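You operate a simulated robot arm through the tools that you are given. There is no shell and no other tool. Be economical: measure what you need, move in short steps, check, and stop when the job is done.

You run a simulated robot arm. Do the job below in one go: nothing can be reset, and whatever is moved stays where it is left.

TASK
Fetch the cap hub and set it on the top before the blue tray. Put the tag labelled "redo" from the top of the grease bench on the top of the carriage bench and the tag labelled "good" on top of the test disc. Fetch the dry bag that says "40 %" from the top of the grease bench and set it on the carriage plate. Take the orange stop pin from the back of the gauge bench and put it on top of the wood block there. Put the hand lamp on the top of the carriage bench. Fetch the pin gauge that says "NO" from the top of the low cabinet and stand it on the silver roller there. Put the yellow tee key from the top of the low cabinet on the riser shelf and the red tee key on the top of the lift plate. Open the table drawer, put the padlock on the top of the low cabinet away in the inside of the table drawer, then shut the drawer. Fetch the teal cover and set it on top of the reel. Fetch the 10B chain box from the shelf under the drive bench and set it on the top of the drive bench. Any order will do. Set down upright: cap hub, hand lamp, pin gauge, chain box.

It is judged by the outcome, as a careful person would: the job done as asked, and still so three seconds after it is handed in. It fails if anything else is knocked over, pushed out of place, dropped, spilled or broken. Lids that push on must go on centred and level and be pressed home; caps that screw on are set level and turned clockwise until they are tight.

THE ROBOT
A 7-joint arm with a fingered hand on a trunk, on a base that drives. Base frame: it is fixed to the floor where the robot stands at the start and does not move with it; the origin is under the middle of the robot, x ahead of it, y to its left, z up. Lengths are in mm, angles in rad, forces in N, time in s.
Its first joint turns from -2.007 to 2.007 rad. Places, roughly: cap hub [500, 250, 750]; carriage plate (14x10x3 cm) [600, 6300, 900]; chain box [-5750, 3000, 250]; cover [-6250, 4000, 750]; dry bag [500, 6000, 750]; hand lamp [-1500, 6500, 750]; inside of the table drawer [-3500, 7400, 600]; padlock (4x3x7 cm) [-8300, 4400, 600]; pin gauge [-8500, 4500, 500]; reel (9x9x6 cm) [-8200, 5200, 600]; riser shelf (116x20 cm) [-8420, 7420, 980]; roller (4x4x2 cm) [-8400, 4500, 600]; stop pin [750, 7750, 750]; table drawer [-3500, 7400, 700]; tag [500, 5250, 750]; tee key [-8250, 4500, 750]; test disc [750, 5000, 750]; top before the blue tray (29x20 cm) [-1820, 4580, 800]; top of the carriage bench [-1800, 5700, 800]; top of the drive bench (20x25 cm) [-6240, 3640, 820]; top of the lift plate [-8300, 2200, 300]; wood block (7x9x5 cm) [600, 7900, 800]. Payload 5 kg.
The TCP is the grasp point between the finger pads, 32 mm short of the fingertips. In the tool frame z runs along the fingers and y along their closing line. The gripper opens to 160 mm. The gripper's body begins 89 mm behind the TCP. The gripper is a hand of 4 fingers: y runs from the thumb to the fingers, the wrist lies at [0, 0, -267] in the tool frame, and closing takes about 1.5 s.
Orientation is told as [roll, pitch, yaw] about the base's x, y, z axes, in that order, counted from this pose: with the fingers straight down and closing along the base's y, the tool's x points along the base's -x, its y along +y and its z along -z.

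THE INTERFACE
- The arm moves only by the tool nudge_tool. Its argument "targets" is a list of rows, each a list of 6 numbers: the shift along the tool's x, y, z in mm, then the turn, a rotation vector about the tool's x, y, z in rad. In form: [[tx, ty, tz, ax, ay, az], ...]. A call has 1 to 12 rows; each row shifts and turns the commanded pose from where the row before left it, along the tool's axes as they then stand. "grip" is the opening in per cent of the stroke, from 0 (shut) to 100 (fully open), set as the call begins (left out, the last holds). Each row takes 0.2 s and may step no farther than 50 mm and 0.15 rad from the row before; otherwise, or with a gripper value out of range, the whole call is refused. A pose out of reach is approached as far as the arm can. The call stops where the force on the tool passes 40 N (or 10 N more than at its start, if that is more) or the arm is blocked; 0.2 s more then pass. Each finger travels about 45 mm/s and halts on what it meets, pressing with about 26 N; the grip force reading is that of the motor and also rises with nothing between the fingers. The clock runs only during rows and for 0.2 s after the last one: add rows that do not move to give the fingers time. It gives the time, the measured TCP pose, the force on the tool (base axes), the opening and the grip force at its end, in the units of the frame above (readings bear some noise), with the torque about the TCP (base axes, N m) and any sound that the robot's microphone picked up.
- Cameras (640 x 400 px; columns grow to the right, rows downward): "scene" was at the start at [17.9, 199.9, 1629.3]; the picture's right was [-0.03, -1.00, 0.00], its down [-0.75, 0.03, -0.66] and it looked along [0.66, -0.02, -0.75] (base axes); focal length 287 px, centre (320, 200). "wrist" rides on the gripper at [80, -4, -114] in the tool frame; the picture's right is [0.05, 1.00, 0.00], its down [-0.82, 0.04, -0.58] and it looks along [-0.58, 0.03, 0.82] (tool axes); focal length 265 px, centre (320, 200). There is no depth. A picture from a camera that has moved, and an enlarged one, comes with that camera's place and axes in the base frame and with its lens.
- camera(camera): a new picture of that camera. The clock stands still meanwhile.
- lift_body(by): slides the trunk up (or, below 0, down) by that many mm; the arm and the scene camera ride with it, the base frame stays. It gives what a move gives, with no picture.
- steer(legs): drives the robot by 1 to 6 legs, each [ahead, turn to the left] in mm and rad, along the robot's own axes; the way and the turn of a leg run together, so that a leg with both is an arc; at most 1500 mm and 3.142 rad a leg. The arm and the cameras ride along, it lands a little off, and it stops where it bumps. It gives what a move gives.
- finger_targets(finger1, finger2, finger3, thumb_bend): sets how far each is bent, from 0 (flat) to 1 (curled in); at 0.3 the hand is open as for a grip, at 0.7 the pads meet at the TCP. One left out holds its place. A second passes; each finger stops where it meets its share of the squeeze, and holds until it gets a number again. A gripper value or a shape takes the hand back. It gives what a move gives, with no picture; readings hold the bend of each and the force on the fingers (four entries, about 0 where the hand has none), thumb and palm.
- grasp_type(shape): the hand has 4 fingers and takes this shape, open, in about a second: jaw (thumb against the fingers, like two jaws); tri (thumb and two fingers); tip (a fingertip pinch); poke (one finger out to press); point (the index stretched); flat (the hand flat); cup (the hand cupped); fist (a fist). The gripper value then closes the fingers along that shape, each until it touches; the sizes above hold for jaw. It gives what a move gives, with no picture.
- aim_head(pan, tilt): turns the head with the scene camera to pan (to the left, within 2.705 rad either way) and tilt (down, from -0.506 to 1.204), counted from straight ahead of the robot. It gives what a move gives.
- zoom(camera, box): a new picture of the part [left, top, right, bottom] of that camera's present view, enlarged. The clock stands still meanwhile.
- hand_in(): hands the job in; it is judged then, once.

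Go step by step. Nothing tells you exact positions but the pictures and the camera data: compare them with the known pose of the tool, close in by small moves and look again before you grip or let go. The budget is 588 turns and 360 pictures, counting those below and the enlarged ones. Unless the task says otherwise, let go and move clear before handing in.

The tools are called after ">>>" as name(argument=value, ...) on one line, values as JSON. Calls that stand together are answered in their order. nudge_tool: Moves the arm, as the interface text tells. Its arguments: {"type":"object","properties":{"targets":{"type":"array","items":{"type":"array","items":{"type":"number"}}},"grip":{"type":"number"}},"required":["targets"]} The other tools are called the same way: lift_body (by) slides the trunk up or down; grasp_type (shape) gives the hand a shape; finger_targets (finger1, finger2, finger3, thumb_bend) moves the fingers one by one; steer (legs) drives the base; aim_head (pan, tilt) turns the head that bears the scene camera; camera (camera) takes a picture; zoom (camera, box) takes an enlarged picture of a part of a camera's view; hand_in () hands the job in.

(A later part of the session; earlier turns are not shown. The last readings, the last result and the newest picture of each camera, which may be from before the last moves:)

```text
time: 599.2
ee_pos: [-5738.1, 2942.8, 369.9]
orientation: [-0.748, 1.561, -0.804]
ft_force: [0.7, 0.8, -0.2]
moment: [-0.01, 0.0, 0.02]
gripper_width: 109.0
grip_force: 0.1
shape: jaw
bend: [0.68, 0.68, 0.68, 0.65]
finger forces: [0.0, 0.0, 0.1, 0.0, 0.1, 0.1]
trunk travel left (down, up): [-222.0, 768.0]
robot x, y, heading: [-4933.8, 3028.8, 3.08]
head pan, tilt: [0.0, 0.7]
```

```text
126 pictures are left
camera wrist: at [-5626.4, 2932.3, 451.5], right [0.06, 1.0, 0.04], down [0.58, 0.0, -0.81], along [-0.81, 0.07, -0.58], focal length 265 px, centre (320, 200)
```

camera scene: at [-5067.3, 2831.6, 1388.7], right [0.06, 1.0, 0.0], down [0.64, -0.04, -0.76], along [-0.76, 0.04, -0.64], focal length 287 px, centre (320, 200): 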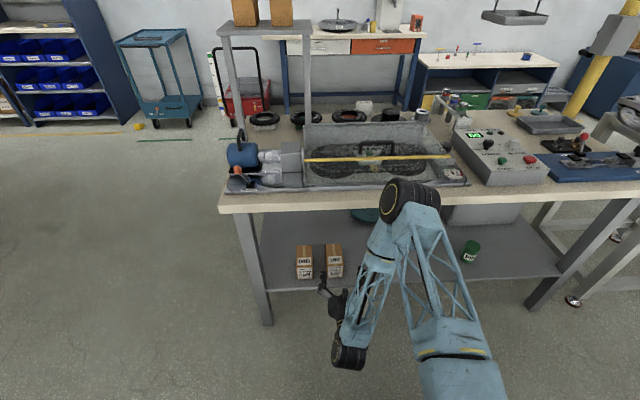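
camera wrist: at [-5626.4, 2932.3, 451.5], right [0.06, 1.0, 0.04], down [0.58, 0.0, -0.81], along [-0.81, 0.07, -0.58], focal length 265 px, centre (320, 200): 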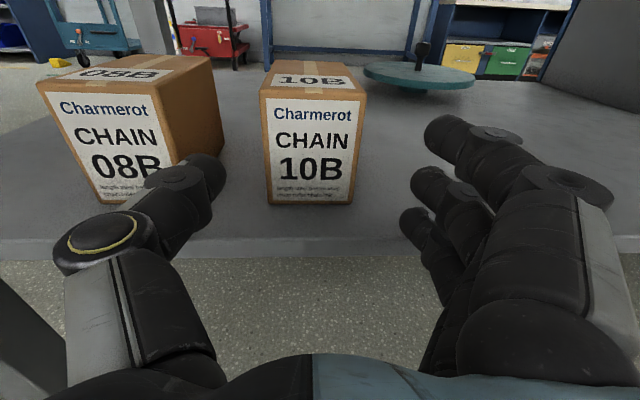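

>>> nudge_tool(targets=[[0, -4, 36, 0, 0, 0], [0, -3, 36, 0, 0, 0], [0, -2, 36, 0, 0, 0], [0, 0, 0, 0, 0, 0]])

>>> nudge_tool(targets=[[0, 0, 0, 0, 0, 0], [0, 0, 0, 0, 0, 0], [0, 0, 0, 0, 0, 0], [0, 0, 0, 0, 0, 0], [0, 0, 0, 0, 0, 0], [0, 0, 0, 0, 0, 0]], grip=20)

>>> camera(camera="wrist")

```text
time: 600.2
ee_pos: [-5848.8, 2938.3, 367.5]
orientation: [-0.723, 1.561, -0.779]
ft_force: [0.3, 0.2, 0.6]
moment: [-0.02, 0.01, 0.01]
gripper_width: 108.7
grip_force: 0.0
shape: jaw
bend: [0.68, 0.68, 0.68, 0.65]
finger forces: [0.1, 0.1, 0.0, 0.1, 0.0, 0.0]
trunk travel left (down, up): [-222.0, 768.0]
robot x, y, heading: [-4930.0, 3029.7, 3.082]
head pan, tilt: [0.0, 0.7]
```

```text
time: 601.6
ee_pos: [-5848.4, 2939.6, 368.0]
orientation: [-0.735, 1.562, -0.793]
ft_force: [-2.5, 0.8, 0.5]
moment: [0.02, -0.01, -0.04]
gripper_width: 64.0
grip_force: 25.8
shape: jaw
bend: [0.73, 0.73, 0.73, 0.7]
finger forces: [8.1, 8.0, 7.9, 0.1, 23.0, 0.1]
trunk travel left (down, up): [-222.0, 768.0]
robot x, y, heading: [-4929.6, 3027.8, 3.087]
head pan, tilt: [0.0, 0.7]
```

```text
125 pictures are left
camera wrist: at [-5735.8, 2929.1, 449.1], right [0.06, 1.0, 0.04], down [0.58, 0.0, -0.81], along [-0.81, 0.07, -0.58], focal length 265 px, centre (320, 200)
```

wrist: 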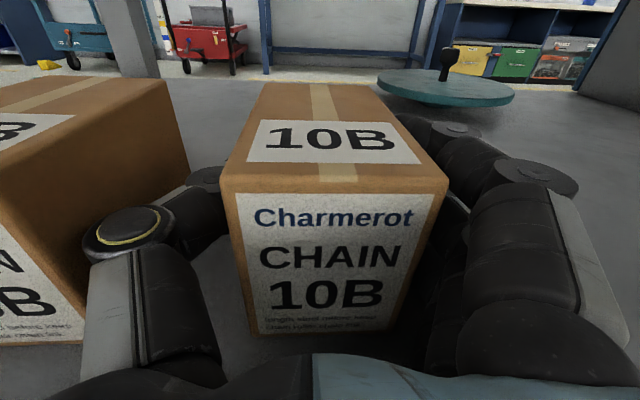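

Firm grip on 10B. Lift slightly and withdraw along the path it came.

>>> nudge_tool(targets=[[12, 0, 0, 0, 0, 0], [14, 0, 0, 0, 0, 0], [0, 3, -40, 0, 0, 0], [0, 3, -40, 0, 0, 0], [0, 3, -40, 0, 0, 0], [0, 2, -40, 0, 0, 0], [0, 2, -40, 0, 0, 0], [0, 2, -40, 0, 0, 0], [0, 0, 0, 0, 0, 0]])

>>> camera(camera="scene")

```text
time: 603.6
ee_pos: [-5606.9, 2940.5, 396.3]
orientation: [-0.732, 1.56, -0.788]
ft_force: [-0.3, 0.3, -8.8]
moment: [-0.02, -0.08, 0.02]
gripper_width: 63.9
grip_force: 25.8
shape: jaw
bend: [0.73, 0.73, 0.73, 0.7]
finger forces: [8.3, 8.1, 8.0, 0.0, 24.2, 0.1]
trunk travel left (down, up): [-222.0, 768.0]
robot x, y, heading: [-4931.1, 3026.0, 3.089]
head pan, tilt: [0.0, 0.7]
```

```text
124 pictures are left
camera scene: at [-4967.0, 2825.9, 1388.7], right [0.06, 1.0, 0.0], down [0.64, -0.04, -0.76], along [-0.76, 0.04, -0.64], focal length 287 px, centre (320, 200)
```

scene: 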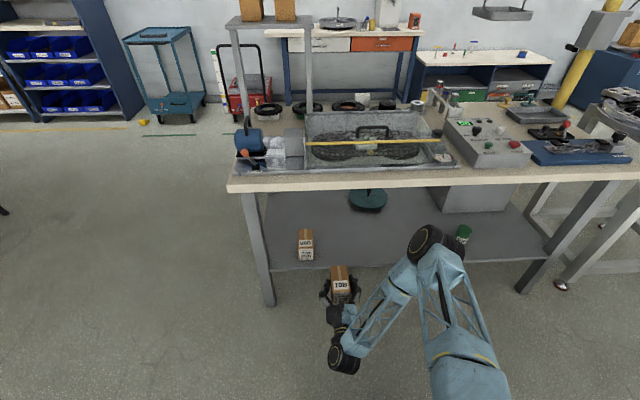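

Box is out. I'll back off, raise it, and drive round to the west side of the bench.

>>> steer(legs=[[-120, 0]])

>>> lift_body(by=400)

>>> lift_body(by=150)

>>> steer(legs=[[0, 1.623], [900, 0], [0, -1.571], [1500, 0], [1080, 0], [0, -1.571]])

>>> steer(legs=[[1500, 0], [0, -1.571]])

>>> aim_head(pan=-0.1, tilt=0.6)

>>> camera(camera="scene")

```text
time: 604.8
ee_pos: [-5485.1, 2934.1, 396.3]
orientation: [-0.693, 1.561, -0.751]
ft_force: [-0.8, 0.5, -9.9]
moment: [0.01, -0.05, -0.03]
gripper_width: 64.2
grip_force: 25.5
shape: jaw
bend: [0.73, 0.73, 0.73, 0.7]
finger forces: [8.3, 8.0, 7.9, 0.1, 24.4, 0.1]
trunk travel left (down, up): [-222.0, 768.0]
robot x, y, heading: [-4810.6, 3020.6, 3.084]
head pan, tilt: [0.0, 0.7]
```

```text
time: 608.6
ee_pos: [-5485.6, 2934.5, 796.4]
orientation: [-0.682, 1.561, -0.74]
ft_force: [-1.1, -0.2, -9.8]
moment: [-0.01, -0.11, -0.01]
gripper_width: 63.9
grip_force: 25.8
shape: jaw
bend: [0.73, 0.73, 0.73, 0.7]
finger forces: [8.3, 8.1, 7.9, 0.0, 24.3, 0.0]
trunk travel left (down, up): [-622.0, 368.0]
robot x, y, heading: [-4806.5, 3020.6, 3.09]
head pan, tilt: [0.0, 0.7]
```

```text
time: 610.4
ee_pos: [-5485.7, 2932.8, 946.5]
orientation: [-0.667, 1.561, -0.725]
ft_force: [0.4, 1.2, -9.8]
moment: [-0.02, -0.1, 0.0]
gripper_width: 63.9
grip_force: 26.7
shape: jaw
bend: [0.73, 0.73, 0.73, 0.7]
finger forces: [8.3, 8.0, 7.9, 0.0, 24.3, 0.1]
trunk travel left (down, up): [-772.0, 218.0]
robot x, y, heading: [-4805.6, 3025.1, 3.088]
head pan, tilt: [0.0, 0.7]
```

```text
time: 635.5
ee_pos: [-8135.5, 2205.5, 945.3]
orientation: [-0.55, 1.558, -0.622]
ft_force: [-0.3, -0.4, -8.3]
moment: [0.0, -0.09, 0.02]
gripper_width: 63.8
grip_force: 25.5
shape: jaw
bend: [0.73, 0.73, 0.73, 0.7]
finger forces: [8.3, 8.2, 8.0, 0.0, 24.5, 0.0]
trunk travel left (down, up): [-772.0, 218.0]
robot x, y, heading: [-7457.7, 2277.2, 3.063]
head pan, tilt: [0.0, 0.7]
stopped in leg 5: the robot was blocked; the commanded pose is now the measured one
```

```text
time: 636.4
ee_pos: [-8137.1, 2206.3, 945.3]
orientation: [-0.522, 1.556, -0.597]
ft_force: [0.8, 0.5, -8.3]
moment: [0.01, -0.12, 0.02]
gripper_width: 63.7
grip_force: 26.0
shape: jaw
bend: [0.73, 0.73, 0.73, 0.7]
finger forces: [8.3, 8.1, 8.1, 0.0, 24.4, 0.1]
trunk travel left (down, up): [-772.0, 218.0]
robot x, y, heading: [-7458.8, 2278.6, 3.051]
head pan, tilt: [0.0, 0.7]
stopped in leg 1: the robot was blocked; the commanded pose is now the measured one
```

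```text
time: 637.0
ee_pos: [-8136.4, 2204.1, 945.5]
orientation: [-0.576, 1.558, -0.648]
ft_force: [-0.6, -0.3, -8.4]
moment: [-0.04, -0.1, 0.02]
gripper_width: 63.8
grip_force: 25.9
shape: jaw
bend: [0.73, 0.73, 0.73, 0.7]
finger forces: [8.3, 8.2, 8.1, 0.0, 24.3, 0.0]
trunk travel left (down, up): [-772.0, 218.0]
robot x, y, heading: [-7457.5, 2283.8, 3.058]
head pan, tilt: [-0.099, 0.6]
```

```text
123 pictures are left
camera scene: at [-7503.1, 2089.9, 1947.3], right [0.18, 0.98, 0.0], down [0.56, -0.1, -0.82], along [-0.81, 0.15, -0.57], focal length 287 px, centre (320, 200)
```

scene: 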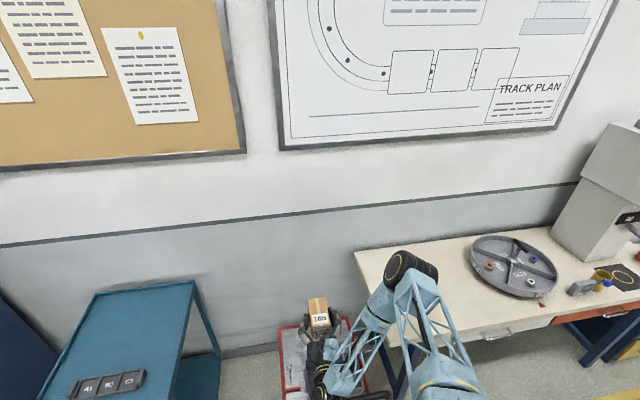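

I drove a bit too far west and met the lift's pedal again. Back up 250 mm, then turn north.

>>> steer(legs=[[-250, 0], [0, -1.487], [1340, 0], [0, -1.571]])

>>> camera(camera="scene")

```text
time: 652.6
ee_pos: [-6566.7, 3762.5, 945.8]
orientation: [-0.601, 1.558, 2.582]
ft_force: [-0.3, -0.8, -8.2]
moment: [0.01, 0.12, 0.01]
gripper_width: 63.4
grip_force: 25.5
shape: jaw
bend: [0.73, 0.73, 0.73, 0.7]
finger forces: [8.0, 7.9, 7.8, 0.0, 23.7, 0.1]
trunk travel left (down, up): [-772.0, 218.0]
robot x, y, heading: [-7232.1, 3607.8, 0.026]
head pan, tilt: [-0.099, 0.6]
```

```text
122 pictures are left
camera scene: at [-7209.3, 3802.6, 1947.4], right [-0.07, -1.0, 0.0], down [-0.56, 0.04, -0.82], along [0.82, -0.06, -0.57], focal length 287 px, centre (320, 200)
```

scene: 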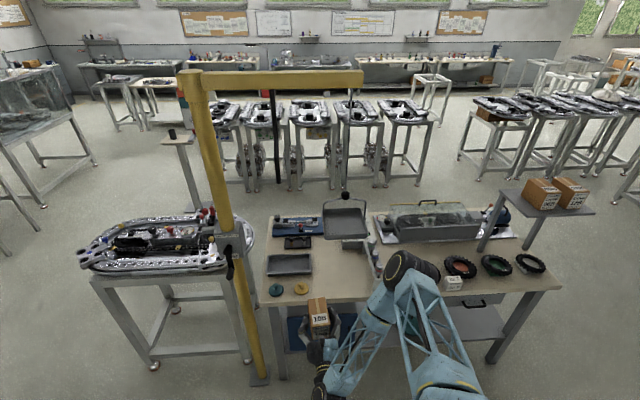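

>>> zoom(camera="scene", box=[250, 220, 470, 340])

```text
2.91 times, centred on (360, 280) of scene
camera zoom: at [-7209.3, 3802.6, 1947.4], right [-0.07, -1.0, 0.0], down [-0.56, 0.04, -0.82], along [0.82, -0.06, -0.57], focal length 834 px, centre (204, -33)
```

zoom: 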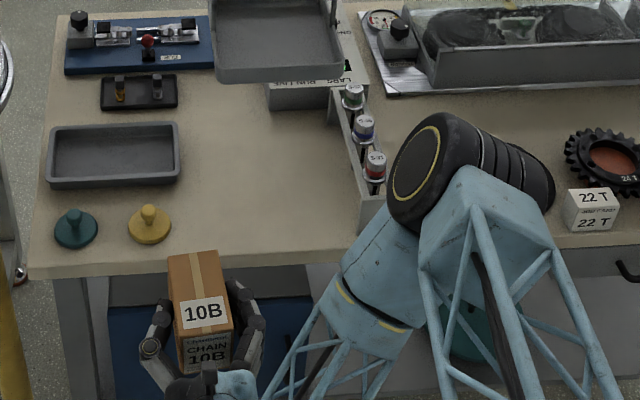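

The free spot at (−6240,3640) is clear. I'll shift the box right and drive in.

>>> nudge_tool(targets=[[0, 43, 0, 0, 0, 0], [0, 43, 0, 0, 0, 0], [0, 43, 0, 0, 0, 0], [0, 0, 0, 0, 0, 0]])

>>> steer(legs=[[285, 0]])

>>> camera(camera="wrist")

>>> camera(camera="scene")

```text
time: 653.6
ee_pos: [-6561.6, 3632.9, 943.1]
orientation: [-0.588, 1.557, 2.596]
ft_force: [-0.8, 0.6, -8.6]
moment: [0.0, 0.15, -0.01]
gripper_width: 63.6
grip_force: 26.2
shape: jaw
bend: [0.73, 0.73, 0.73, 0.7]
finger forces: [8.5, 8.2, 8.2, 0.0, 25.0, 0.1]
trunk travel left (down, up): [-772.0, 218.0]
robot x, y, heading: [-7234.3, 3603.1, 0.027]
head pan, tilt: [-0.099, 0.6]
```

```text
time: 655.6
ee_pos: [-6276.5, 3642.8, 942.3]
orientation: [-0.565, 1.557, 2.619]
ft_force: [0.1, 0.4, -8.9]
moment: [-0.02, 0.11, 0.02]
gripper_width: 63.5
grip_force: 25.9
shape: jaw
bend: [0.73, 0.73, 0.73, 0.7]
finger forces: [8.4, 8.3, 8.2, 0.0, 24.9, 0.0]
trunk travel left (down, up): [-772.0, 218.0]
robot x, y, heading: [-6949.1, 3614.4, 0.032]
head pan, tilt: [-0.099, 0.6]
```

```text
120 pictures are left
camera wrist: at [-6389.3, 3640.7, 1024.4], right [0.04, -1.0, 0.04], down [-0.58, -0.06, -0.81], along [0.81, 0.01, -0.59], focal length 265 px, centre (320, 200)
```

wrist: 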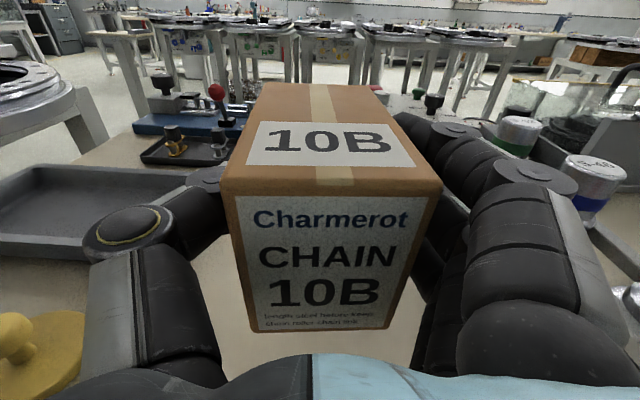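

```text
119 pictures are left
camera scene: at [-6922.8, 3811.4, 1947.3], right [-0.07, -1.0, 0.0], down [-0.56, 0.04, -0.82], along [0.82, -0.06, -0.57], focal length 287 px, centre (320, 200)
```

scene: 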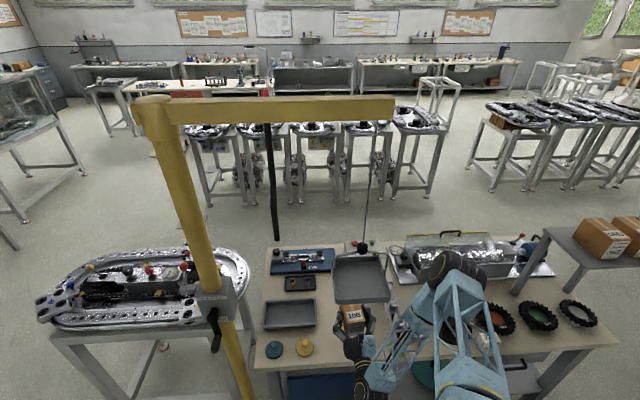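

The hoist's hanging tray is above us, so I'll only lower from here. Lower the box with the trunk.

>>> lift_body(by=-68)

>>> lift_body(by=-6)

>>> lift_body(by=-4)

```text
time: 656.6
ee_pos: [-6277.1, 3641.9, 875.1]
orientation: [-0.59, 1.559, 2.594]
ft_force: [-0.2, -0.2, -8.3]
moment: [-0.01, 0.15, 0.0]
gripper_width: 63.6
grip_force: 25.5
shape: jaw
bend: [0.73, 0.73, 0.73, 0.7]
finger forces: [8.5, 8.3, 8.2, 0.0, 25.0, 0.0]
trunk travel left (down, up): [-704.0, 286.0]
robot x, y, heading: [-6950.0, 3617.4, 0.031]
head pan, tilt: [-0.099, 0.6]
```

```text
time: 657.2
ee_pos: [-6277.1, 3642.1, 870.2]
orientation: [-0.593, 1.56, 2.591]
ft_force: [-1.0, -1.7, -7.6]
moment: [0.01, 0.14, -0.02]
gripper_width: 63.7
grip_force: 25.9
shape: jaw
bend: [0.73, 0.73, 0.73, 0.7]
finger forces: [8.6, 8.3, 8.4, 0.0, 25.1, 0.1]
trunk travel left (down, up): [-698.0, 292.0]
robot x, y, heading: [-6946.9, 3615.2, 0.03]
head pan, tilt: [-0.099, 0.6]
```

```text
time: 657.7
ee_pos: [-6276.2, 3642.8, 867.7]
orientation: [-0.937, 1.561, 2.248]
ft_force: [1.2, 0.9, 16.8]
moment: [-0.05, -0.19, 0.01]
gripper_width: 63.9
grip_force: 25.9
shape: jaw
bend: [0.73, 0.73, 0.73, 0.7]
finger forces: [8.3, 8.3, 8.8, 0.0, 25.0, 0.0]
trunk travel left (down, up): [-694.0, 296.0]
robot x, y, heading: [-6949.6, 3614.9, 0.033]
head pan, tilt: [-0.099, 0.6]
```

Contact made. Release (slightly unloading) and withdraw backwards.

>>> lift_body(by=2)

>>> nudge_tool(targets=[[0, 0, 0, 0, 0, 0], [0, 0, 0, 0, 0, 0], [0, 0, 0, 0, 0, 0], [0, 0, 0, 0, 0, 0], [0, 0, 0, 0, 0, 0]], grip=68)

>>> nudge_tool(targets=[[0, 0, -30, 0, 0, 0], [0, 0, -40, 0, 0, 0], [0, 0, -40, 0, 0, 0], [0, 0, -40, 0, 0, 0], [0, 0, 0, 0, 0, 0]])

>>> camera(camera="wrist")

```text
time: 658.2
ee_pos: [-6276.3, 3641.5, 868.1]
orientation: [-0.674, 1.56, 2.509]
ft_force: [5.6, 0.9, 14.3]
moment: [-0.06, -0.2, 0.01]
gripper_width: 63.8
grip_force: 26.3
shape: jaw
bend: [0.73, 0.73, 0.73, 0.7]
finger forces: [8.2, 8.2, 8.7, 0.0, 24.7, 0.0]
trunk travel left (down, up): [-696.0, 294.0]
robot x, y, heading: [-6944.4, 3620.6, 0.037]
head pan, tilt: [-0.099, 0.6]
```

```text
time: 659.4
ee_pos: [-6275.9, 3642.0, 867.9]
orientation: [-0.601, 1.56, 2.581]
ft_force: [0.1, 0.0, -0.3]
moment: [0.02, -0.04, -0.01]
gripper_width: 108.5
grip_force: 0.0
shape: jaw
bend: [0.68, 0.68, 0.68, 0.65]
finger forces: [0.0, 0.0, 0.0, 0.0, 0.0, 0.0]
trunk travel left (down, up): [-696.0, 294.0]
robot x, y, heading: [-6944.8, 3614.3, 0.033]
head pan, tilt: [-0.099, 0.6]
```

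```text
time: 660.6
ee_pos: [-6429.0, 3637.7, 869.0]
orientation: [-0.653, 1.559, 2.53]
ft_force: [-0.2, 0.2, -0.1]
moment: [0.0, 0.0, 0.02]
gripper_width: 108.2
grip_force: 0.0
shape: jaw
bend: [0.68, 0.68, 0.68, 0.65]
finger forces: [0.0, 0.0, 0.0, 0.1, 0.0, 0.1]
trunk travel left (down, up): [-696.0, 294.0]
robot x, y, heading: [-6944.7, 3616.3, 0.033]
head pan, tilt: [-0.099, 0.6]
```

```text
118 pictures are left
camera wrist: at [-6542.2, 3635.5, 951.3], right [0.04, -1.0, 0.04], down [-0.58, -0.06, -0.81], along [0.81, 0.01, -0.59], focal length 265 px, centre (320, 200)
```

wrist: 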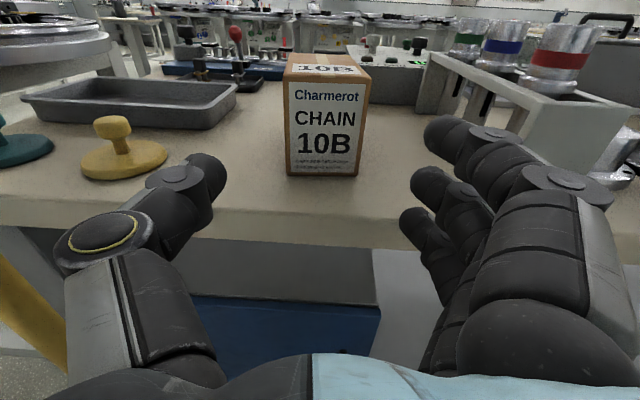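

The 10B box stands upright on the bench. Now the teal cover near (−6314,3949): raise, turn the hand back to vertical and go over it.

>>> lift_body(by=150)

>>> nudge_tool(targets=[[0, 0, 0, 0, -0.143, 0], [0, 0, 0, 0, -0.143, 0], [0, 0, 0, 0, -0.143, 0], [0, 0, 0, 0, -0.143, 0], [0, 0, 0, 0, -0.143, 0], [0, 0, 0, 0, -0.143, 0], [0, 0, 0, 0, -0.143, 0], [0, 0, 0, 0, -0.143, 0], [0, 0, 0, 0, -0.143, 0], [0, 0, 0, 0, -0.143, 0], [0, 0, 0, 0, -0.135, 0], [0, 0, 0, 0, 0, 0]])

```text
time: 662.4
ee_pos: [-6427.8, 3635.7, 1020.5]
orientation: [-0.607, 1.56, 2.577]
ft_force: [0.3, -0.3, -0.5]
moment: [-0.01, 0.01, 0.0]
gripper_width: 108.4
grip_force: 0.0
shape: jaw
bend: [0.68, 0.68, 0.68, 0.65]
finger forces: [0.0, 0.0, 0.0, 0.0, 0.0, 0.0]
trunk travel left (down, up): [-846.0, 144.0]
robot x, y, heading: [-6948.0, 3617.5, 0.034]
head pan, tilt: [-0.099, 0.6]
```

```text
time: 665.0
ee_pos: [-6436.5, 3628.8, 1024.0]
orientation: [-0.008, -0.002, -3.106]
ft_force: [-18.8, -12.8, 1.2]
moment: [1.36, -1.95, -0.22]
gripper_width: 108.8
grip_force: 0.1
shape: jaw
bend: [0.68, 0.68, 0.68, 0.65]
finger forces: [0.0, 0.1, 0.0, 0.1, 0.1, 0.0]
trunk travel left (down, up): [-846.0, 144.0]
robot x, y, heading: [-6948.1, 3616.0, 0.028]
head pan, tilt: [-0.099, 0.6]
```

The hand is touching something (likely the hanging tray). Retreat toward the robot at once.

>>> nudge_tool(targets=[[-30, 0, 0, 0, 0, 0], [-40, 0, 0, 0, 0, 0], [-40, 0, 0, 0, 0, 0], [0, 0, 0, 0, 0, 0]])

>>> camera(camera="scene")

```text
time: 666.0
ee_pos: [-6538.5, 3633.8, 1020.8]
orientation: [-0.007, -0.003, -3.097]
ft_force: [0.9, 0.5, -0.4]
moment: [-0.03, 0.06, 0.0]
gripper_width: 108.8
grip_force: 0.1
shape: jaw
bend: [0.68, 0.68, 0.68, 0.65]
finger forces: [0.0, 0.0, 0.1, 0.1, 0.0, 0.0]
trunk travel left (down, up): [-846.0, 144.0]
robot x, y, heading: [-6945.9, 3617.4, 0.032]
head pan, tilt: [-0.099, 0.6]
```

```text
117 pictures are left
camera scene: at [-6923.9, 3813.1, 2021.2], right [-0.07, -1.0, 0.0], down [-0.56, 0.04, -0.82], along [0.82, -0.06, -0.57], focal length 287 px, centre (320, 200)
```

scene: 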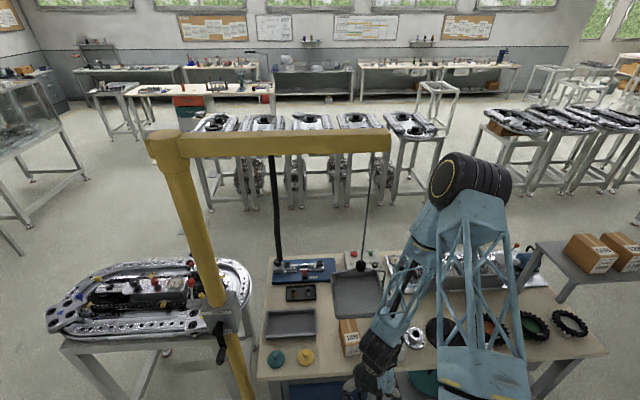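

The tray looks undisturbed. I'll go sideways first (clear of the tray) and then forward over the teal cover.

>>> nudge_tool(targets=[[2, -43.5, 0, 0, 0, 0], [2, -43.5, 0, 0, 0, 0], [2, -43.5, 0, 0, 0, 0], [2, -43.5, 0, 0, 0, 0], [2, -43.5, 0, 0, 0, 0], [2, -43.5, 0, 0, 0, 0], [2, -43.5, 0, 0, 0, 0], [44, 0, 0, 0, 0, 0], [45, 0, 0, 0, 0, 0], [45, 0, 0, 0, 0, 0], [45, 0, 0, 0, 0, 0], [45, 0, 0, 0, 0, 0]], grip=50)

>>> camera(camera="wrist")

```text
time: 668.6
ee_pos: [-6323.9, 3932.8, 1036.8]
orientation: [-0.012, 0.006, -3.112]
ft_force: [1.5, -1.1, 2.5]
moment: [0.12, 0.07, 0.03]
gripper_width: 80.7
grip_force: 0.1
shape: jaw
bend: [0.72, 0.72, 0.72, 0.7]
finger forces: [0.0, 0.0, 0.0, 0.0, 0.0, 0.1]
trunk travel left (down, up): [-846.0, 144.0]
robot x, y, heading: [-6945.2, 3616.0, 0.031]
head pan, tilt: [-0.099, 0.6]
```

```text
116 pictures are left
camera wrist: at [-6244.2, 3937.6, 1150.7], right [0.08, -1.0, -0.01], down [-0.82, -0.07, 0.57], along [-0.57, -0.04, -0.82], focal length 265 px, centre (320, 200)
```

wrist: 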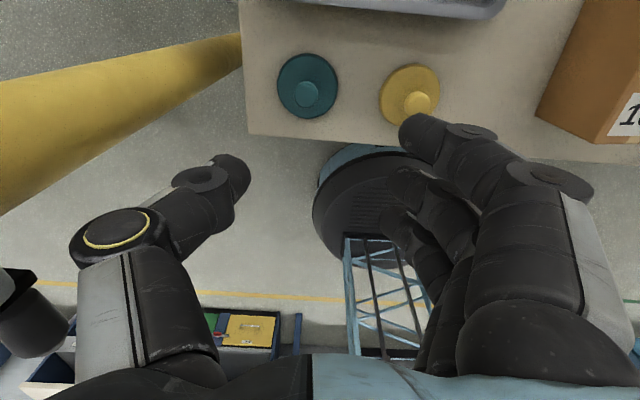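

The teal cover is at (−6313,3947), knob top z≈865. Centre and descend.

>>> nudge_tool(targets=[[11.4, -13.7, 25, 0, 0, 0], [0, 0, 40, 0, 0, 0], [0, 0, 40, 0, 0, 0], [0, 0, 40, 0, 0, 0], [0, 0, 0, 0, 0, 0]])

>>> camera(camera="wrist")

```text
time: 669.4
ee_pos: [-6331.7, 3963.2, 965.6]
orientation: [-0.019, 0.06, -2.946]
ft_force: [3.4, -0.3, 0.4]
moment: [0.08, 0.3, 0.02]
gripper_width: 80.1
grip_force: 0.0
shape: jaw
bend: [0.72, 0.72, 0.72, 0.7]
finger forces: [0.0, 0.0, 0.1, 0.0, 0.1, 0.0]
trunk travel left (down, up): [-846.0, 144.0]
robot x, y, heading: [-6948.3, 3616.4, 0.027]
head pan, tilt: [-0.099, 0.6]
stopped in row 3: the arm was blocked; the commanded pose is now the measured one
```

```text
115 pictures are left
camera wrist: at [-6261.2, 3979.4, 1083.9], right [0.25, -0.97, -0.02], down [-0.82, -0.22, 0.53], along [-0.51, -0.12, -0.85], focal length 265 px, centre (320, 200)
```

wrist: 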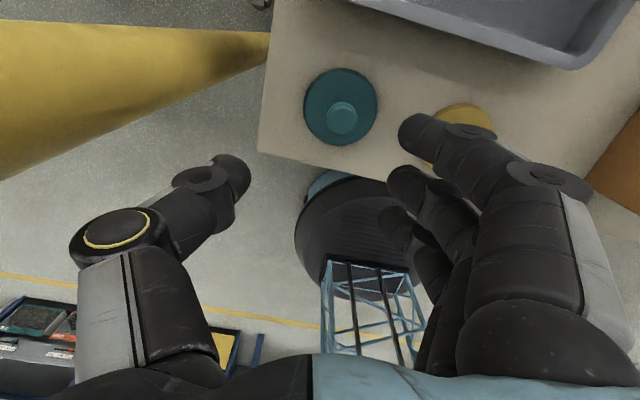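

Probably a wrist joint limit with the hand turned fully round. I'll turn the hand back a quarter so it closes front-to-back instead.

>>> nudge_tool(targets=[[0, 0, -20, -0.019, -0.06, 0], [0, 0, 0, 0, 0, -0.1406], [0, 0, 0, 0, 0, -0.1406], [0, 0, 0, 0, 0, -0.1406], [0, 0, 0, 0, 0, -0.1406], [0, 0, 0, 0, 0, -0.1406], [0, 0, 0, 0, 0, -0.1406], [0, 0, 0, 0, 0, -0.1406], [0, 0, 0, 0, 0, -0.1406], [0, 0, 0, 0, 0, -0.1406], [0, 0, 0, 0, 0, -0.1406], [0, 0, 0, 0, 0, 0]])

>>> camera(camera="wrist")

```text
time: 669.7
ee_pos: [-6415.1, 3958.3, 1004.2]
orientation: [0.0, 0.091, -2.989]
ft_force: [0.6, 1.0, 1.2]
moment: [-0.1, 0.13, 0.01]
gripper_width: 80.1
grip_force: 0.0
shape: jaw
bend: [0.72, 0.72, 0.72, 0.7]
finger forces: [0.0, 0.0, 0.0, 0.1, 0.1, 0.0]
trunk travel left (down, up): [-846.0, 144.0]
robot x, y, heading: [-6948.0, 3617.8, 0.032]
head pan, tilt: [-0.099, 0.6]
stopped in row 1: the arm was blocked; the commanded pose is now the measured one
```

```text
114 pictures are left
camera wrist: at [-6347.5, 3972.6, 1125.6], right [0.2, -0.98, 0.01], down [-0.85, -0.17, 0.5], along [-0.49, -0.11, -0.87], focal length 265 px, centre (320, 200)
```

wrist: 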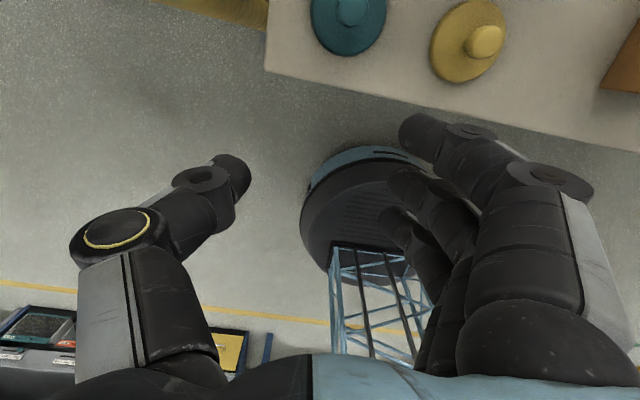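

>>> nudge_tool(targets=[[0, 0, 0, 0, 0, -0.1406], [0, 0, 0, 0, 0, -0.1406], [0, 0, 0, 0, 0, -0.1406], [0, 0, 0, 0, 0, -0.1406], [0, 0, 0, 0, 0, -0.1406], [0, 0, 0, 0, 0, 0]])

```text
time: 671.1
ee_pos: [-6383.1, 3956.6, 981.8]
orientation: [0.031, 0.046, -2.293]
ft_force: [-0.8, -0.1, -0.6]
moment: [0.01, -0.03, -0.04]
gripper_width: 80.2
grip_force: 0.1
shape: jaw
bend: [0.72, 0.72, 0.72, 0.7]
finger forces: [0.0, 0.0, 0.1, 0.0, 0.0, 0.0]
trunk travel left (down, up): [-846.0, 144.0]
robot x, y, heading: [-6941.1, 3614.8, 0.033]
head pan, tilt: [-0.099, 0.6]
```

>>> nudge_tool(targets=[[0, 0, 0, 0, 0, -0.1446], [0, 0, 0, 0, 0, -0.1446], [0, 0, 0, 0, 0, -0.1446], [0, 0, 0, 0, 0, -0.1446], [0, 0, 0, 0, 0, -0.1446], [0, 0, 0, 0.031, -0.046, 0], [0, 0, 0, 0, 0, 0]])

>>> camera(camera="wrist")

```text
time: 672.7
ee_pos: [-6382.2, 3955.7, 981.8]
orientation: [0.023, -0.033, -1.574]
ft_force: [-1.1, 0.1, -0.1]
moment: [-0.03, -0.03, 0.0]
gripper_width: 80.1
grip_force: 0.0
shape: jaw
bend: [0.72, 0.72, 0.72, 0.7]
finger forces: [0.0, 0.1, 0.0, 0.0, 0.0, 0.0]
trunk travel left (down, up): [-846.0, 144.0]
robot x, y, heading: [-6942.7, 3617.3, 0.026]
head pan, tilt: [-0.099, 0.6]
```

```text
113 pictures are left
camera wrist: at [-6388.5, 4039.8, 1092.6], right [1.0, 0.05, 0.02], down [0.03, -0.8, 0.6], along [0.05, -0.6, -0.8], focal length 265 px, centre (320, 200)
```

wrist: 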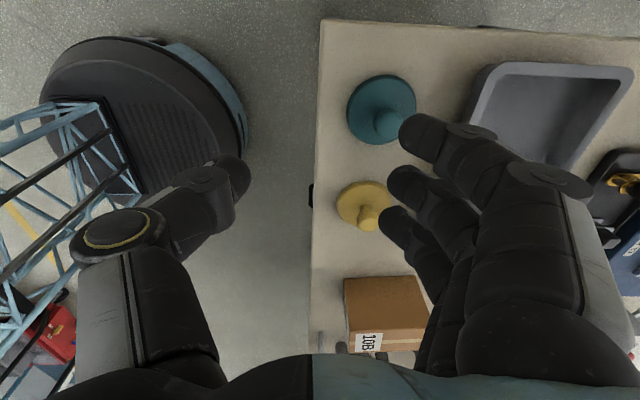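

The cover is at (−6314,3953). Move over it and descend.

>>> nudge_tool(targets=[[-1, 34, 0, 0.015, 0.03, 0], [-2, 34, 0, 0, 0, 0], [0, 0, 35, 0, 0, 0], [0, 0, 35, 0, 0, 0], [0, 0, 20, 0, 0, 0], [0, 0, 0, 0, 0, 0]])

>>> camera(camera="wrist")

```text
time: 674.1
ee_pos: [-6312.7, 3952.2, 893.3]
orientation: [0.008, -0.001, -1.573]
ft_force: [-0.5, 0.1, 0.1]
moment: [0.04, 0.03, 0.0]
gripper_width: 79.9
grip_force: 0.1
shape: jaw
bend: [0.72, 0.72, 0.72, 0.7]
finger forces: [0.0, 0.1, 0.1, 0.0, 0.0, 0.0]
trunk travel left (down, up): [-846.0, 144.0]
robot x, y, heading: [-6944.9, 3615.5, 0.025]
head pan, tilt: [-0.099, 0.6]
```

```text
112 pictures are left
camera wrist: at [-6318.1, 4033.8, 1006.5], right [1.0, 0.05, 0.01], down [0.04, -0.81, 0.58], along [0.03, -0.58, -0.81], focal length 265 px, centre (320, 200)
```

wrist: 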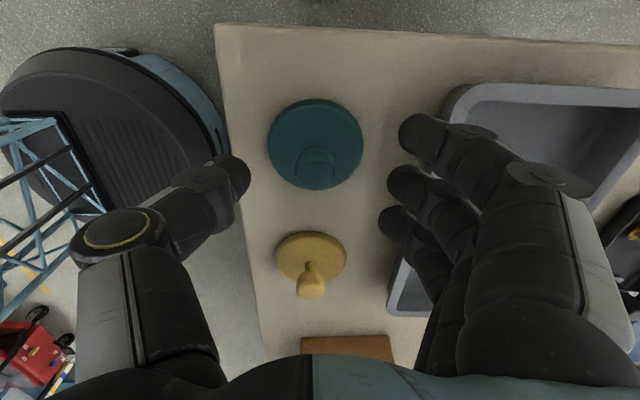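

>>> nudge_tool(targets=[[0, -4, 15, 0, 0, 0], [0, 0, 12, 0, 0, 0], [0, 0, 0, 0, 0, 0]])

>>> nudge_tool(targets=[[0, 0, 0, 0, 0, 0], [0, 0, 0, 0, 0, 0], [0, 0, 0, 0, 0, 0], [0, 0, 0, 0, 0, 0], [0, 0, 0, 0, 0, 0], [0, 0, 0, 0, 0, 0]], grip=0)

>>> camera(camera="wrist")

```text
time: 674.9
ee_pos: [-6316.5, 3953.2, 865.5]
orientation: [0.007, -0.004, -1.574]
ft_force: [-0.3, 0.8, -0.6]
moment: [0.03, 0.0, 0.02]
gripper_width: 80.1
grip_force: 0.1
shape: jaw
bend: [0.72, 0.72, 0.72, 0.7]
finger forces: [0.0, 0.0, 0.0, 0.0, 0.0, 0.0]
trunk travel left (down, up): [-846.0, 144.0]
robot x, y, heading: [-6946.0, 3619.5, 0.031]
head pan, tilt: [-0.099, 0.6]
```

```text
time: 676.3
ee_pos: [-6315.5, 3953.4, 865.8]
orientation: [0.009, -0.003, -1.574]
ft_force: [-0.2, 0.6, 1.9]
moment: [0.02, -0.12, 0.0]
gripper_width: 1.8
grip_force: 26.5
shape: jaw
bend: [0.68, 0.71, 0.68, 0.71]
finger forces: [0.0, 13.2, 0.0, 0.0, 18.3, 0.0]
trunk travel left (down, up): [-846.0, 144.0]
robot x, y, heading: [-6945.5, 3618.2, 0.029]
head pan, tilt: [-0.099, 0.6]
```

```text
111 pictures are left
camera wrist: at [-6322.0, 4033.6, 979.0], right [1.0, 0.05, 0.01], down [0.03, -0.81, 0.58], along [0.03, -0.58, -0.81], focal length 265 px, centre (320, 200)
```

wrist: 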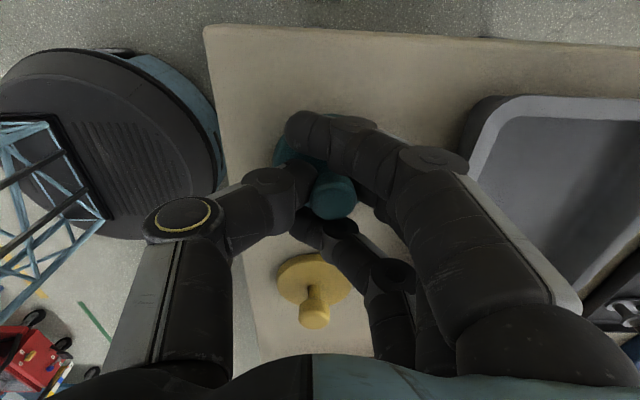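

>>> nudge_tool(targets=[[0, 0, -15, 0, 0, 0], [0, 0, -40, 0, 0, 0], [0, 0, -40, 0, 0, 0], [0, 0, -40, 0, 0, 0], [0, 0, 0, 0, 0, 0]])

>>> zoom(camera="wrist", box=[200, 80, 440, 280])

>>> zoom(camera="scene", box=[240, 260, 340, 380])

```text
time: 677.5
ee_pos: [-6317.0, 3950.7, 1002.5]
orientation: [0.006, -0.003, -1.575]
ft_force: [-0.3, -1.0, -1.3]
moment: [0.01, -0.02, 0.02]
gripper_width: 1.0
grip_force: 26.1
shape: jaw
bend: [0.68, 0.7, 0.68, 0.71]
finger forces: [0.1, 13.5, 0.0, 0.0, 20.1, 0.0]
trunk travel left (down, up): [-846.0, 144.0]
robot x, y, heading: [-6944.3, 3620.8, 0.029]
head pan, tilt: [-0.099, 0.6]
```

```text
2.00 times, centred on (320, 180) of wrist
camera zoom: at [-6322.1, 4031.6, 1115.3], right [1.0, 0.05, 0.01], down [0.04, -0.81, 0.58], along [0.03, -0.58, -0.81], focal length 531 px, centre (320, 240)
```

zoom: 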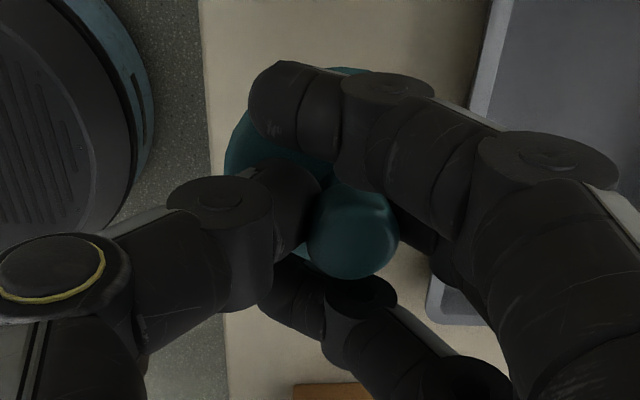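

```text
3.33 times, centred on (290, 320) of scene
camera zoom: at [-6921.2, 3812.1, 2021.3], right [-0.07, -1.0, 0.0], down [-0.56, 0.04, -0.82], along [0.82, -0.06, -0.57], focal length 956 px, centre (420, -200)
```

zoom: 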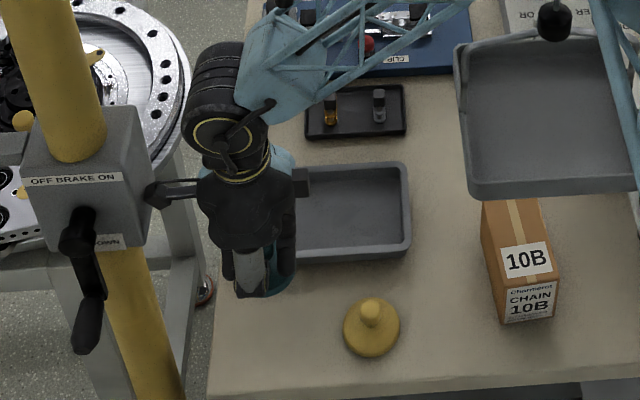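

Held. I'll retract away from the hoist and drive to the reel at the low cabinet's north end.

>>> nudge_tool(targets=[[0, -45, 0, 0, 0, 0], [0, -45, 0, 0, 0, 0], [-20, -40, 0, 0, 0, 0], [-30, -35, 0, 0, 0, 0], [-40, -20, 0, 0, 0, 0]])

>>> steer(legs=[[-400, 0], [0, 1.545], [1500, 0], [30, 0], [0, 1.571], [250, 0]])

>>> aim_head(pan=0, tilt=0.75)

>>> camera(camera="scene")

```text
time: 678.7
ee_pos: [-6505.2, 3862.3, 998.9]
orientation: [0.008, -0.001, -1.576]
ft_force: [0.7, 0.1, -0.3]
moment: [-0.01, -0.04, 0.02]
gripper_width: 0.9
grip_force: 26.4
shape: jaw
bend: [0.68, 0.7, 0.68, 0.71]
finger forces: [0.0, 13.5, 0.0, 0.1, 19.6, 0.0]
trunk travel left (down, up): [-846.0, 144.0]
robot x, y, heading: [-6941.2, 3616.6, 0.031]
head pan, tilt: [-0.099, 0.6]
```

```text
time: 697.9
ee_pos: [-8084.0, 4872.7, 997.8]
orientation: [0.007, -0.003, 1.611]
ft_force: [-0.6, 0.3, -0.9]
moment: [-0.02, -0.03, 0.02]
gripper_width: 1.2
grip_force: 25.7
shape: jaw
bend: [0.68, 0.7, 0.68, 0.72]
finger forces: [0.0, 13.7, 0.0, 0.0, 17.1, 0.0]
trunk travel left (down, up): [-846.0, 144.0]
robot x, y, heading: [-7658.7, 5142.3, -3.07]
head pan, tilt: [-0.099, 0.6]
```

```text
time: 698.6
ee_pos: [-8083.1, 4872.2, 998.3]
orientation: [0.011, -0.004, 1.613]
ft_force: [0.0, 0.9, -0.3]
moment: [0.0, 0.01, 0.02]
gripper_width: 1.2
grip_force: 26.1
shape: jaw
bend: [0.68, 0.7, 0.68, 0.72]
finger forces: [0.0, 13.6, 0.0, 0.0, 17.1, 0.0]
trunk travel left (down, up): [-846.0, 144.0]
robot x, y, heading: [-7652.6, 5141.9, -3.065]
head pan, tilt: [0.0, 0.75]
```

```text
108 pictures are left
camera scene: at [-7664.5, 4933.8, 2008.6], right [-0.08, 1.0, 0.0], down [0.68, 0.05, -0.73], along [-0.73, -0.05, -0.68], focal length 287 px, centre (320, 200)
```

scene: 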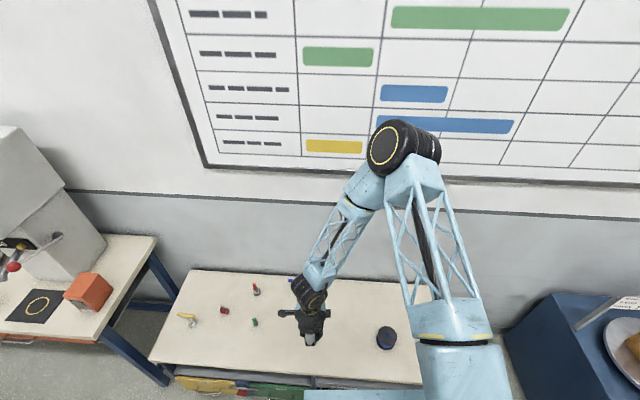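

The reel (dark spool) is at about (−8225,5203), top z≈650. I'll bring the cover over it.

>>> nudge_tool(targets=[[-42, 16, 0, 0, 0, 0], [-42, 16, 0, 0, 0, 0], [-42, 16, 0, 0, 0, 0], [-42, 16, 0, 0, 0, 0], [-42, 16, 0, 0, 0, 0], [-42, 16, 0, 0, 0, 0], [-42, 16, 0, 0, 0, 0], [-42, 16, 0, 0, 0, 0], [0, 0, 0, 0, 0, 0]])

>>> lift_body(by=-220)

>>> camera(camera="wrist")

>>> camera(camera="scene")

```text
time: 700.6
ee_pos: [-8225.7, 5201.7, 1001.3]
orientation: [0.007, -0.003, 1.615]
ft_force: [0.5, -0.6, 0.1]
moment: [0.03, 0.01, 0.01]
gripper_width: 0.7
grip_force: 26.2
shape: jaw
bend: [0.68, 0.7, 0.68, 0.72]
finger forces: [0.0, 13.7, 0.1, 0.0, 16.6, 0.1]
trunk travel left (down, up): [-846.0, 144.0]
robot x, y, heading: [-7657.3, 5138.4, -3.068]
head pan, tilt: [0.0, 0.75]
```

```text
time: 702.9
ee_pos: [-8224.9, 5202.6, 781.1]
orientation: [0.009, -0.003, 1.611]
ft_force: [-0.1, 0.6, -2.3]
moment: [0.02, -0.02, 0.0]
gripper_width: 0.9
grip_force: 25.7
shape: jaw
bend: [0.68, 0.7, 0.68, 0.72]
finger forces: [0.0, 13.5, 0.0, 0.1, 16.7, 0.0]
trunk travel left (down, up): [-626.0, 364.0]
robot x, y, heading: [-7658.2, 5141.1, -3.065]
head pan, tilt: [0.0, 0.75]
```

```text
107 pictures are left
camera wrist: at [-8217.9, 5121.8, 894.2], right [-1.0, -0.09, 0.01], down [-0.07, 0.81, 0.58], along [-0.06, 0.58, -0.81], focal length 265 px, centre (320, 200)
```

wrist: 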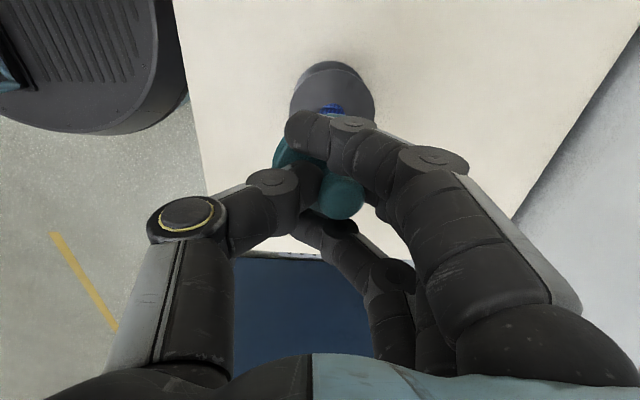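

```text
106 pictures are left
camera scene: at [-7664.4, 4933.9, 1788.6], right [-0.08, 1.0, 0.0], down [0.68, 0.05, -0.73], along [-0.73, -0.06, -0.68], focal length 287 px, centre (320, 200)
```

scene: 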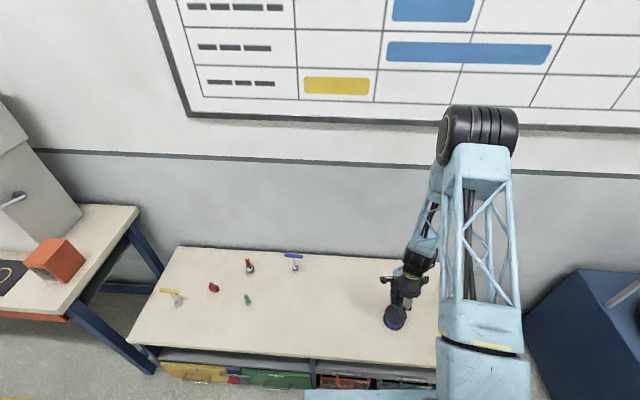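

>>> zoom(camera="scene", box=[360, 250, 440, 340])

```text
4.44 times, centred on (400, 295) of scene
camera zoom: at [-7664.4, 4933.9, 1788.6], right [-0.08, 1.0, 0.0], down [0.68, 0.05, -0.73], along [-0.73, -0.06, -0.68], focal length 1275 px, centre (-36, -222)
```

zoom: 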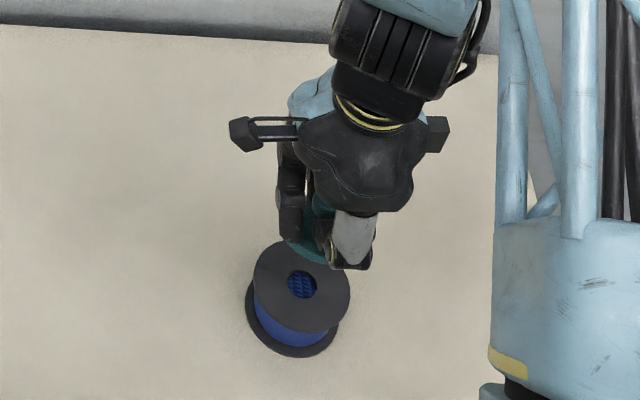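

I'll tilt the hand to level the cover (same lean as with the pins) and lower to just above the reel.

>>> nudge_tool(targets=[[8, -4, 0, -0.1, 0, 0], [0, 0, 0, -0.1, 0, 0], [0, -6, 29, 0, 0, 0], [0, -6, 29, 0, 0, 0], [0, 0, 0, 0, 0, 0]])

>>> camera(camera="wrist")

>>> zoom(camera="scene", box=[360, 250, 440, 340])

```text
time: 704.1
ee_pos: [-8222.9, 5193.8, 720.7]
orientation: [0.207, -0.004, 1.614]
ft_force: [-0.2, -0.4, -0.6]
moment: [-0.02, -0.04, 0.0]
gripper_width: 0.9
grip_force: 26.1
shape: jaw
bend: [0.68, 0.7, 0.68, 0.72]
finger forces: [0.0, 13.6, 0.0, 0.0, 16.9, 0.0]
trunk travel left (down, up): [-626.0, 364.0]
robot x, y, heading: [-7658.0, 5136.6, -3.063]
head pan, tilt: [0.0, 0.75]
```

```text
104 pictures are left
camera wrist: at [-8191.8, 5115.0, 831.4], right [-0.97, -0.09, 0.21], down [0.04, 0.82, 0.58], along [-0.22, 0.57, -0.79], focal length 265 px, centre (320, 200)
```

wrist: 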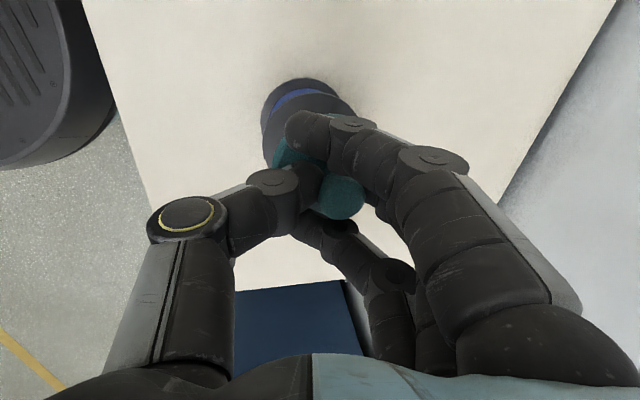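

```text
4.44 times, centred on (400, 295) of scene
camera zoom: at [-7664.5, 4934.1, 1788.6], right [-0.08, 1.0, 0.0], down [0.68, 0.05, -0.73], along [-0.73, -0.06, -0.68], focal length 1275 px, centre (-36, -222)
```

zoom: 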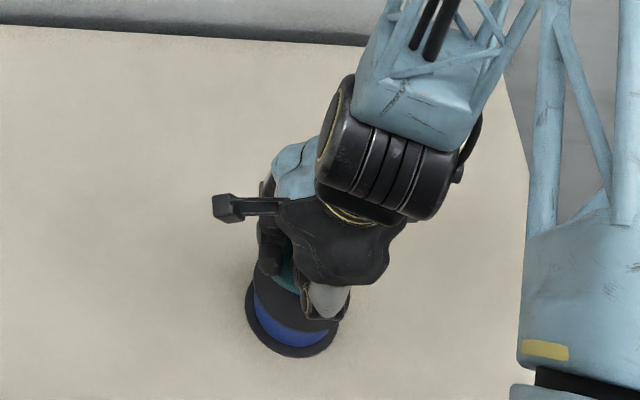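

>>> nudge_tool(targets=[[6, 5, 0, 0, 0, 0], [0, -3, 15.7, 0, 0, 0], [0, 0, 0, 0, 0, 0]])

>>> zoom(camera="wrist", box=[220, 60, 420, 220])

>>> zoom(camera="scene", box=[370, 280, 430, 340])

```text
time: 704.9
ee_pos: [-8227.8, 5188.6, 706.0]
orientation: [0.208, -0.003, 1.613]
ft_force: [0.3, 0.4, -0.3]
moment: [0.0, -0.03, 0.01]
gripper_width: 1.0
grip_force: 25.8
shape: jaw
bend: [0.68, 0.7, 0.68, 0.72]
finger forces: [0.0, 13.5, 0.0, 0.0, 16.9, 0.0]
trunk travel left (down, up): [-626.0, 364.0]
robot x, y, heading: [-7656.7, 5141.5, -3.069]
head pan, tilt: [0.0, 0.75]
```

```text
2.50 times, centred on (320, 140) of wrist
camera zoom: at [-8197.4, 5109.1, 816.0], right [-0.97, -0.09, 0.21], down [0.04, 0.82, 0.58], along [-0.22, 0.57, -0.79], focal length 664 px, centre (320, 350)
```

zoom: 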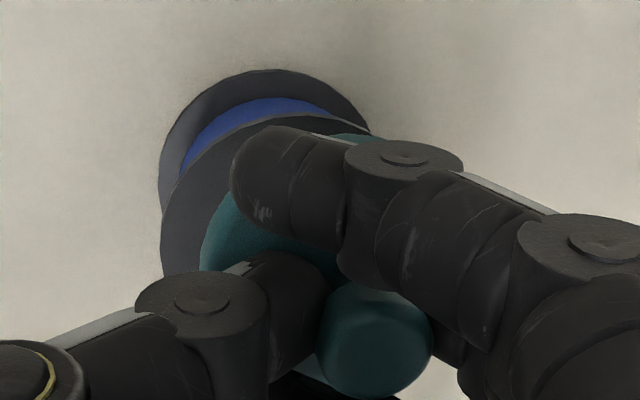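

```text
6.67 times, centred on (400, 310) of scene
camera zoom: at [-7664.7, 4934.1, 1788.6], right [-0.08, 1.0, 0.0], down [0.68, 0.05, -0.73], along [-0.73, -0.06, -0.68], focal length 1912 px, centre (-213, -533)
```

zoom: 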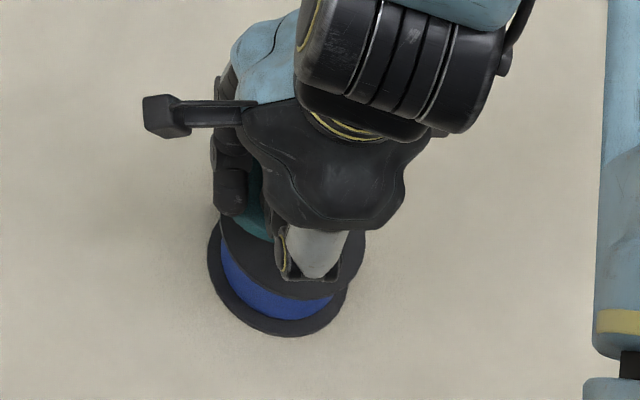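

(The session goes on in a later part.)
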